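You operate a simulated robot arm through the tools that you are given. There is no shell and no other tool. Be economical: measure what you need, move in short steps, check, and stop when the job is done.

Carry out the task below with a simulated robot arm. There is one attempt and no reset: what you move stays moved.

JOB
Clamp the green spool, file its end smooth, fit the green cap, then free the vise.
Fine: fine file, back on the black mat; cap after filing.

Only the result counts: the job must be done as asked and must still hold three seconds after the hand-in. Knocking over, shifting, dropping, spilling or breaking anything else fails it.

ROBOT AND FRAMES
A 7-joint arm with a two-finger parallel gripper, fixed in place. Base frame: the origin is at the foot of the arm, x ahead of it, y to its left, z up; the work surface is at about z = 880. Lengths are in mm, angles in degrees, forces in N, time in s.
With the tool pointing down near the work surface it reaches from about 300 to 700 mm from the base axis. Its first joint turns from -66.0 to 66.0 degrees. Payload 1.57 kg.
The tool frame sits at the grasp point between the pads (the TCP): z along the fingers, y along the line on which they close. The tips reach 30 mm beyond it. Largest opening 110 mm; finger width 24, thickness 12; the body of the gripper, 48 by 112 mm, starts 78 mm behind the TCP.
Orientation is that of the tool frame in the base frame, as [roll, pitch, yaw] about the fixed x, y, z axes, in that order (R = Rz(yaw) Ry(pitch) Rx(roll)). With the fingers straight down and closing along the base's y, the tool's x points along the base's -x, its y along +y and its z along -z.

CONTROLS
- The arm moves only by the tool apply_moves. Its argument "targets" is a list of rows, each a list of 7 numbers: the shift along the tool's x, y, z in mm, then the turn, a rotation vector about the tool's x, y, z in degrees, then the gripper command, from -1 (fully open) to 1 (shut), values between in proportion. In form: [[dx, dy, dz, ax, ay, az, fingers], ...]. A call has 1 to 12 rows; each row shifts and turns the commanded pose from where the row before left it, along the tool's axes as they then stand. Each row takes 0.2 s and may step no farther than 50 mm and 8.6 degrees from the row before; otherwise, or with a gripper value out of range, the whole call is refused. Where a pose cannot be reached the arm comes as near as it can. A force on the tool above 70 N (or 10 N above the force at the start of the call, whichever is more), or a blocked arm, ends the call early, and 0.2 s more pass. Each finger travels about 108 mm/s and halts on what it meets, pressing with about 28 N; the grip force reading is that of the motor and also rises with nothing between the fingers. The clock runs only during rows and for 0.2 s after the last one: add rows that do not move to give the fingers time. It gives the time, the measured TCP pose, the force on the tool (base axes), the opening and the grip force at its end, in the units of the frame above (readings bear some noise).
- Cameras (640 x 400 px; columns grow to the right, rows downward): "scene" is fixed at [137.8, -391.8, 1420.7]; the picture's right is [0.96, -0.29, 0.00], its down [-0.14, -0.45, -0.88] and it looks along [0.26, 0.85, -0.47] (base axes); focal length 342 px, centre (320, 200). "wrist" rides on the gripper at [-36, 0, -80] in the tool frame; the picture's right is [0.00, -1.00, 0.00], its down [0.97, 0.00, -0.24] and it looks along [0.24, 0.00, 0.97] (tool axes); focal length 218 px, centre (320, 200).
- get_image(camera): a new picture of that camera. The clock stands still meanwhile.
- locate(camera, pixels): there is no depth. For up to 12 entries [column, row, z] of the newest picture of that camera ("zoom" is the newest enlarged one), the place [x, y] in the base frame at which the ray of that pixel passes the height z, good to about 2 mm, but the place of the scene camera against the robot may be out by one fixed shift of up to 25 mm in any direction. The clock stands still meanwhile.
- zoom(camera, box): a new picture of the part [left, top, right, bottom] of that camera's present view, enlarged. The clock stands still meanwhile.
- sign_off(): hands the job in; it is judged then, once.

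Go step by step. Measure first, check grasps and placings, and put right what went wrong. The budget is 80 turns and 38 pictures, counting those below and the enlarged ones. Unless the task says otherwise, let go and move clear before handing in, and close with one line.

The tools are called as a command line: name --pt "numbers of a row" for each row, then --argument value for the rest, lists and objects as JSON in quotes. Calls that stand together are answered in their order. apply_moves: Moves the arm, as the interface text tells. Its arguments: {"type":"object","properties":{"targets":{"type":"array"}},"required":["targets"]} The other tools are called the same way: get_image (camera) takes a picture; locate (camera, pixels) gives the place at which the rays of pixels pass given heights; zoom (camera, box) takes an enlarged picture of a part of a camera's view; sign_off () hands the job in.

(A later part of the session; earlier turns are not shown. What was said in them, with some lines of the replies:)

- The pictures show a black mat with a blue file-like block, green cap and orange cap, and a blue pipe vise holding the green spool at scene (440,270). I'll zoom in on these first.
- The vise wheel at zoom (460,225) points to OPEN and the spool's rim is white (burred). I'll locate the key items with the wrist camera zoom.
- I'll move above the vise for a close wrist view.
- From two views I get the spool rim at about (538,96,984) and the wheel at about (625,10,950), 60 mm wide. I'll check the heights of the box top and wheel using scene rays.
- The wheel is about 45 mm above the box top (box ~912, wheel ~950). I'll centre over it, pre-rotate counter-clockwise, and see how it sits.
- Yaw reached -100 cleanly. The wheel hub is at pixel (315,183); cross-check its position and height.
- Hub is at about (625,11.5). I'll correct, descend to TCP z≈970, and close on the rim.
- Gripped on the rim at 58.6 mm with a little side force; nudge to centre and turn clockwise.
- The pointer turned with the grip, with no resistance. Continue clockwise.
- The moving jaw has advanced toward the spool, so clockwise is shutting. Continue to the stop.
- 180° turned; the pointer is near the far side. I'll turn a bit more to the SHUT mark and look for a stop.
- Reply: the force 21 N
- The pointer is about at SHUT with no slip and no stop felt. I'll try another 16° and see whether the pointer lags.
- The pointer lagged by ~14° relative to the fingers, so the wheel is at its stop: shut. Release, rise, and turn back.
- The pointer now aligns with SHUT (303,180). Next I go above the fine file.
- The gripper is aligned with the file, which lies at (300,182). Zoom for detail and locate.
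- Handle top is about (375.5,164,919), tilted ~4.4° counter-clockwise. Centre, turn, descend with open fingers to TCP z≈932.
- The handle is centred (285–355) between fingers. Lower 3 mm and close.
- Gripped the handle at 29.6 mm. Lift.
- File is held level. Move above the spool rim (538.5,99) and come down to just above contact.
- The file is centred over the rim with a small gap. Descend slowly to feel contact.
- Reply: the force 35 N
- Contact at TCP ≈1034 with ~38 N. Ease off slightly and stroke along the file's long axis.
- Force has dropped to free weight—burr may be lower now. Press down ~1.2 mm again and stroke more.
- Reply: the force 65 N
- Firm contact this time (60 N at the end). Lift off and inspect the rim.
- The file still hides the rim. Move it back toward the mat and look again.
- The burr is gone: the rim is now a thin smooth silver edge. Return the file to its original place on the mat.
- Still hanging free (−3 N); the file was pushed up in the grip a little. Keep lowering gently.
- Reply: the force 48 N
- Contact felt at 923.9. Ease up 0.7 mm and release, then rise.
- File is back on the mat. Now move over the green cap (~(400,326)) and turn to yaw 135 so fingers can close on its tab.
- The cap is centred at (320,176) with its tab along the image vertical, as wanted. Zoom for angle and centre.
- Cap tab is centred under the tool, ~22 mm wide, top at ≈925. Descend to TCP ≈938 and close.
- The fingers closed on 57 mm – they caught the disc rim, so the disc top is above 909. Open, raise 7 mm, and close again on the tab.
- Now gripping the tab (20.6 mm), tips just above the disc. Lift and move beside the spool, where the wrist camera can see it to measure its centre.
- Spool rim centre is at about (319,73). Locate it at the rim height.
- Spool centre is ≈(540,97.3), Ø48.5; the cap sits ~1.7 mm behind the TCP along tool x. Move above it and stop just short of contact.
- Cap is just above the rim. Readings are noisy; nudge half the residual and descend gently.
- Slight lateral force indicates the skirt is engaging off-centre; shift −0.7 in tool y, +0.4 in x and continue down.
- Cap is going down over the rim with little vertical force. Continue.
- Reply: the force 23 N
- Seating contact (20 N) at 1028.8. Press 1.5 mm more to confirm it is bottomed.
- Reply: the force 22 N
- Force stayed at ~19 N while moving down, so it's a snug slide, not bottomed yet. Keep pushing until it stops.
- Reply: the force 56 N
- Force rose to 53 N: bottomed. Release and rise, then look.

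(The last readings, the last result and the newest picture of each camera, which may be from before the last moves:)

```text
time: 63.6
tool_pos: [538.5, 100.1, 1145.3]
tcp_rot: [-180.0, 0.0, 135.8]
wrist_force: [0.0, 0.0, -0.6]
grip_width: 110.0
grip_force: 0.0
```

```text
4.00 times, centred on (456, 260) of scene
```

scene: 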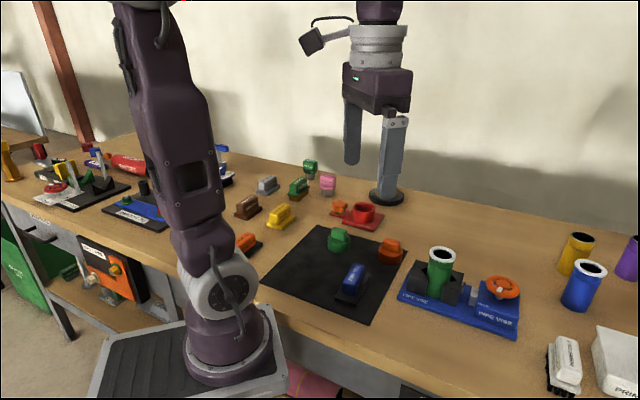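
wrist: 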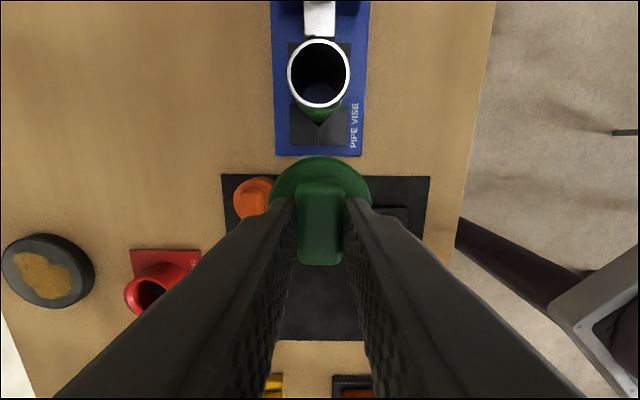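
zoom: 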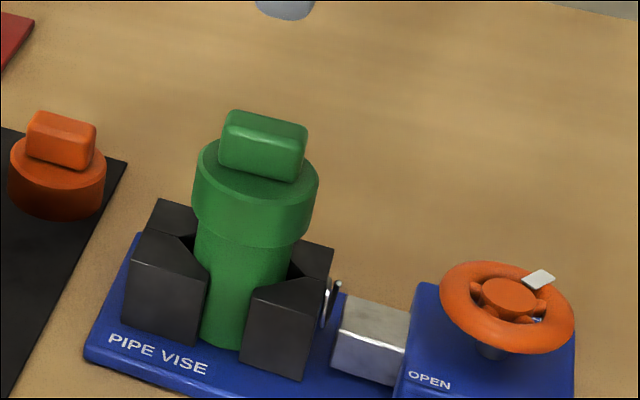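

Cap is fully seated and level. Now return to the wheel at yaw ≈51 to turn it back counter-clockwise.

apply_moves --pt "-41 -1.1 0 0 0 0 -1" --pt "-41 -1.1 0 0 0 0 -1" --pt "-41 -1 0 0 0 0 -1" --pt "0 0 0 0 0 8.5 -1" --pt "0 0 0 0 0 8.5 -1" --pt "0 0 0 0 0 8.5 -1" --pt "0 0 0 0 0 8.5 -1" --pt "0 0 0 0 0 8.5 -1" --pt "0 0 0 0 0 8.5 -1" --pt "0 0 0 0 0 8.5 -1" --pt "0 0 0 0 0 8.5 -1"

apply_moves --pt "0 0 0 0 0 8.5 -1" --pt "0 0 0 0 0 8.5 -1" --pt "0 0 45 0 0 0 -1" --pt "0 0 45 0 0 0 -1" --pt "0 0 30 0 0 0 -1" --pt "0 0 0 0 0 0 -1"

```text
time: 66.0
tool_pos: [624.1, 11.6, 1144.3]
tcp_rot: [-180.0, 0.0, 67.6]
wrist_force: [0.4, -0.2, 0.4]
grip_width: 110.0
grip_force: 0.1
```

```text
time: 67.4
tool_pos: [624.8, 12.5, 1024.4]
tcp_rot: [179.9, 0.1, 50.8]
wrist_force: [-0.3, -0.1, -0.3]
grip_width: 109.9
grip_force: 0.0
```

Well placed over the hub; descend to 969 and grip.

apply_moves --pt "0 0 35 0 0 0 -1" --pt "0 0 20 0 0 0 -1" --pt "0 0 0 0 0 0 -1" --pt "0 0 0 0 0 0 0" --pt "0 0 0 0 0 0 1" --pt "0 0 0 0 0 0 1" --pt "0 0 0 0 0 0 1"

```text
time: 69.0
tool_pos: [624.6, 13.7, 968.9]
tcp_rot: [-179.9, 0.0, 50.7]
wrist_force: [-9.9, 6.2, -3.7]
grip_width: 58.8
grip_force: 45.4
```

Gripped on the rim (58.8 mm). Turn counter-clockwise.

apply_moves --pt "0 0 0 0 0 -4 1" --pt "0 0 0 0 0 -8 1" --pt "0 0 0 0 0 -8 1" --pt "0 0 0 0 0 -8 1" --pt "0 0 0 0 0 -8 1" --pt "0 0 0 0 0 -8 1" --pt "0 0 0 0 0 -8 1" --pt "0 0 0 0 0 -8 1" --pt "0 0 0 0 0 -8 1" --pt "0 0 0 0 0 -8 1" --pt "0 0 0 0 0 -8 1" --pt "0 0 0 0 0 -8 1"

apply_moves --pt "0 0 0 0 0 -8 1" --pt "0 0 0 0 0 -8 1" --pt "0 0 0 0 0 -8 1" --pt "0 0 0 0 0 -8 1" --pt "0 0 0 0 0 -8 1" --pt "0 0 0 0 0 -8 1" --pt "0 0 0 0 0 -8 1" --pt "0 0 0 0 0 -8 1" --pt "0 0 0 0 0 -8 1" --pt "0 0 0 0 0 -8 1" --pt "0 0 0 0 0 -8 1" --pt "0 0 0 0 0 0 1"

get_image --camera "wrist"

```text
time: 71.6
tool_pos: [624.0, 13.1, 971.1]
tcp_rot: [-180.0, 0.0, 142.9]
wrist_force: [-8.5, -1.4, 0.6]
grip_width: 57.8
grip_force: 44.6
```

```text
time: 74.2
tool_pos: [625.0, 12.9, 970.7]
tcp_rot: [180.0, 0.1, -129.0]
wrist_force: [-5.7, 10.1, 21.2]
grip_width: 57.7
grip_force: 45.2
```

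```text
2 pictures are left
```

wrist: 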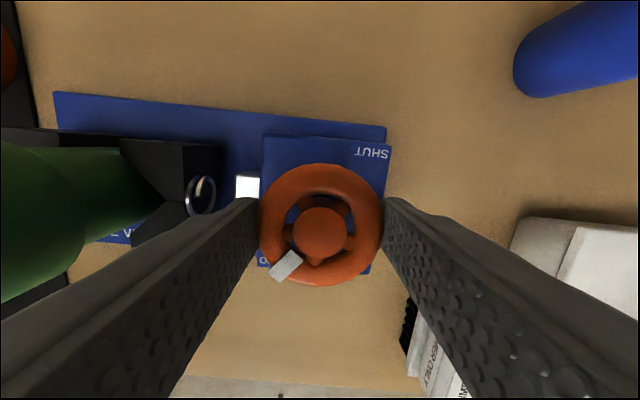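

Turned 180° with no slip; pointer is ~27° short of its original OPEN position. Continue 30°.

apply_moves --pt "0 0 0 0 0 -8 1" --pt "0 0 0 0 0 -8 1" --pt "0 0 0 0 0 -8 1" --pt "0 0 0 0 0 -6 1" --pt "0 0 0 0 0 0 1"

get_image --camera "wrist"

```text
time: 75.4
tool_pos: [623.0, 12.4, 968.5]
tcp_rot: [179.9, -0.1, -99.4]
wrist_force: [-10.0, 4.8, 13.6]
grip_width: 58.6
grip_force: 45.1
```

```text
1 pictures are left
```

wrist: 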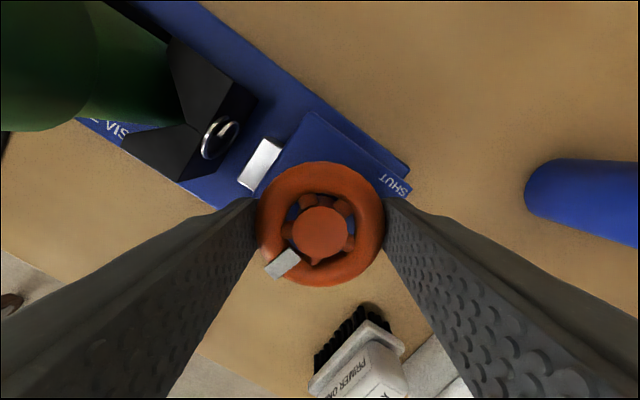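

The pointer matches its original OPEN position. Nudge 4° to make sure it's at the stop, release, rise clear, and take a last look.

apply_moves --pt "0 0 0 0 0 -4 1" --pt "0 0 0 0 0 0 1" --pt "0 0 0 0 0 0 -0.2" --pt "0 0 0 0 0 0 -1" --pt "0 0 0 0 0 0 -1" --pt "0 0 -30 0 0 0 -1" --pt "0 0 -45 0 0 0 -1" --pt "0 0 -45 0 0 0 -1" --pt "0 0 -45 0 0 0 -1" --pt "0 0 -40 0 0 0 -1" --pt "0 0 0 0 0 0 -1"

get_image --camera "scene"

```text
time: 77.8
tool_pos: [623.8, 11.1, 1165.4]
tcp_rot: [-179.9, 0.0, -95.2]
wrist_force: [-0.5, -0.1, -0.3]
grip_width: 110.1
grip_force: 0.0
out of reach, approached as far as the arm can: row 10
```

```text
0 pictures are left
```

scene: 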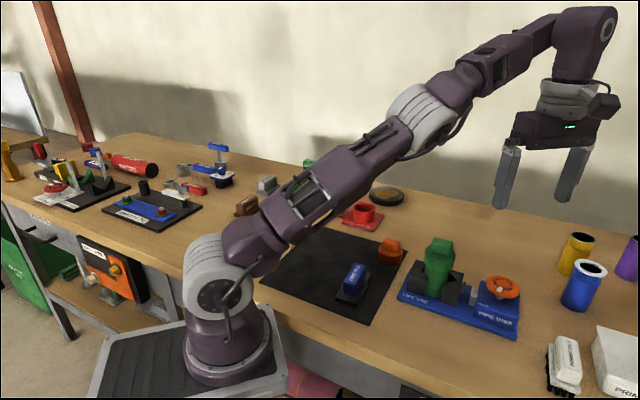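

The last picture shows the capped spool standing in the open vise (440,265), the wheel pointer at OPEN, the file on the mat, and the gripper clear, so I'm handing in.

sign_off

```text
The job is handed in.
```

The green spool was clamped and its end filed smooth with the fine file. The green cap was then fitted, the file put back on the black mat and the vise opened again, and the job is handed in.
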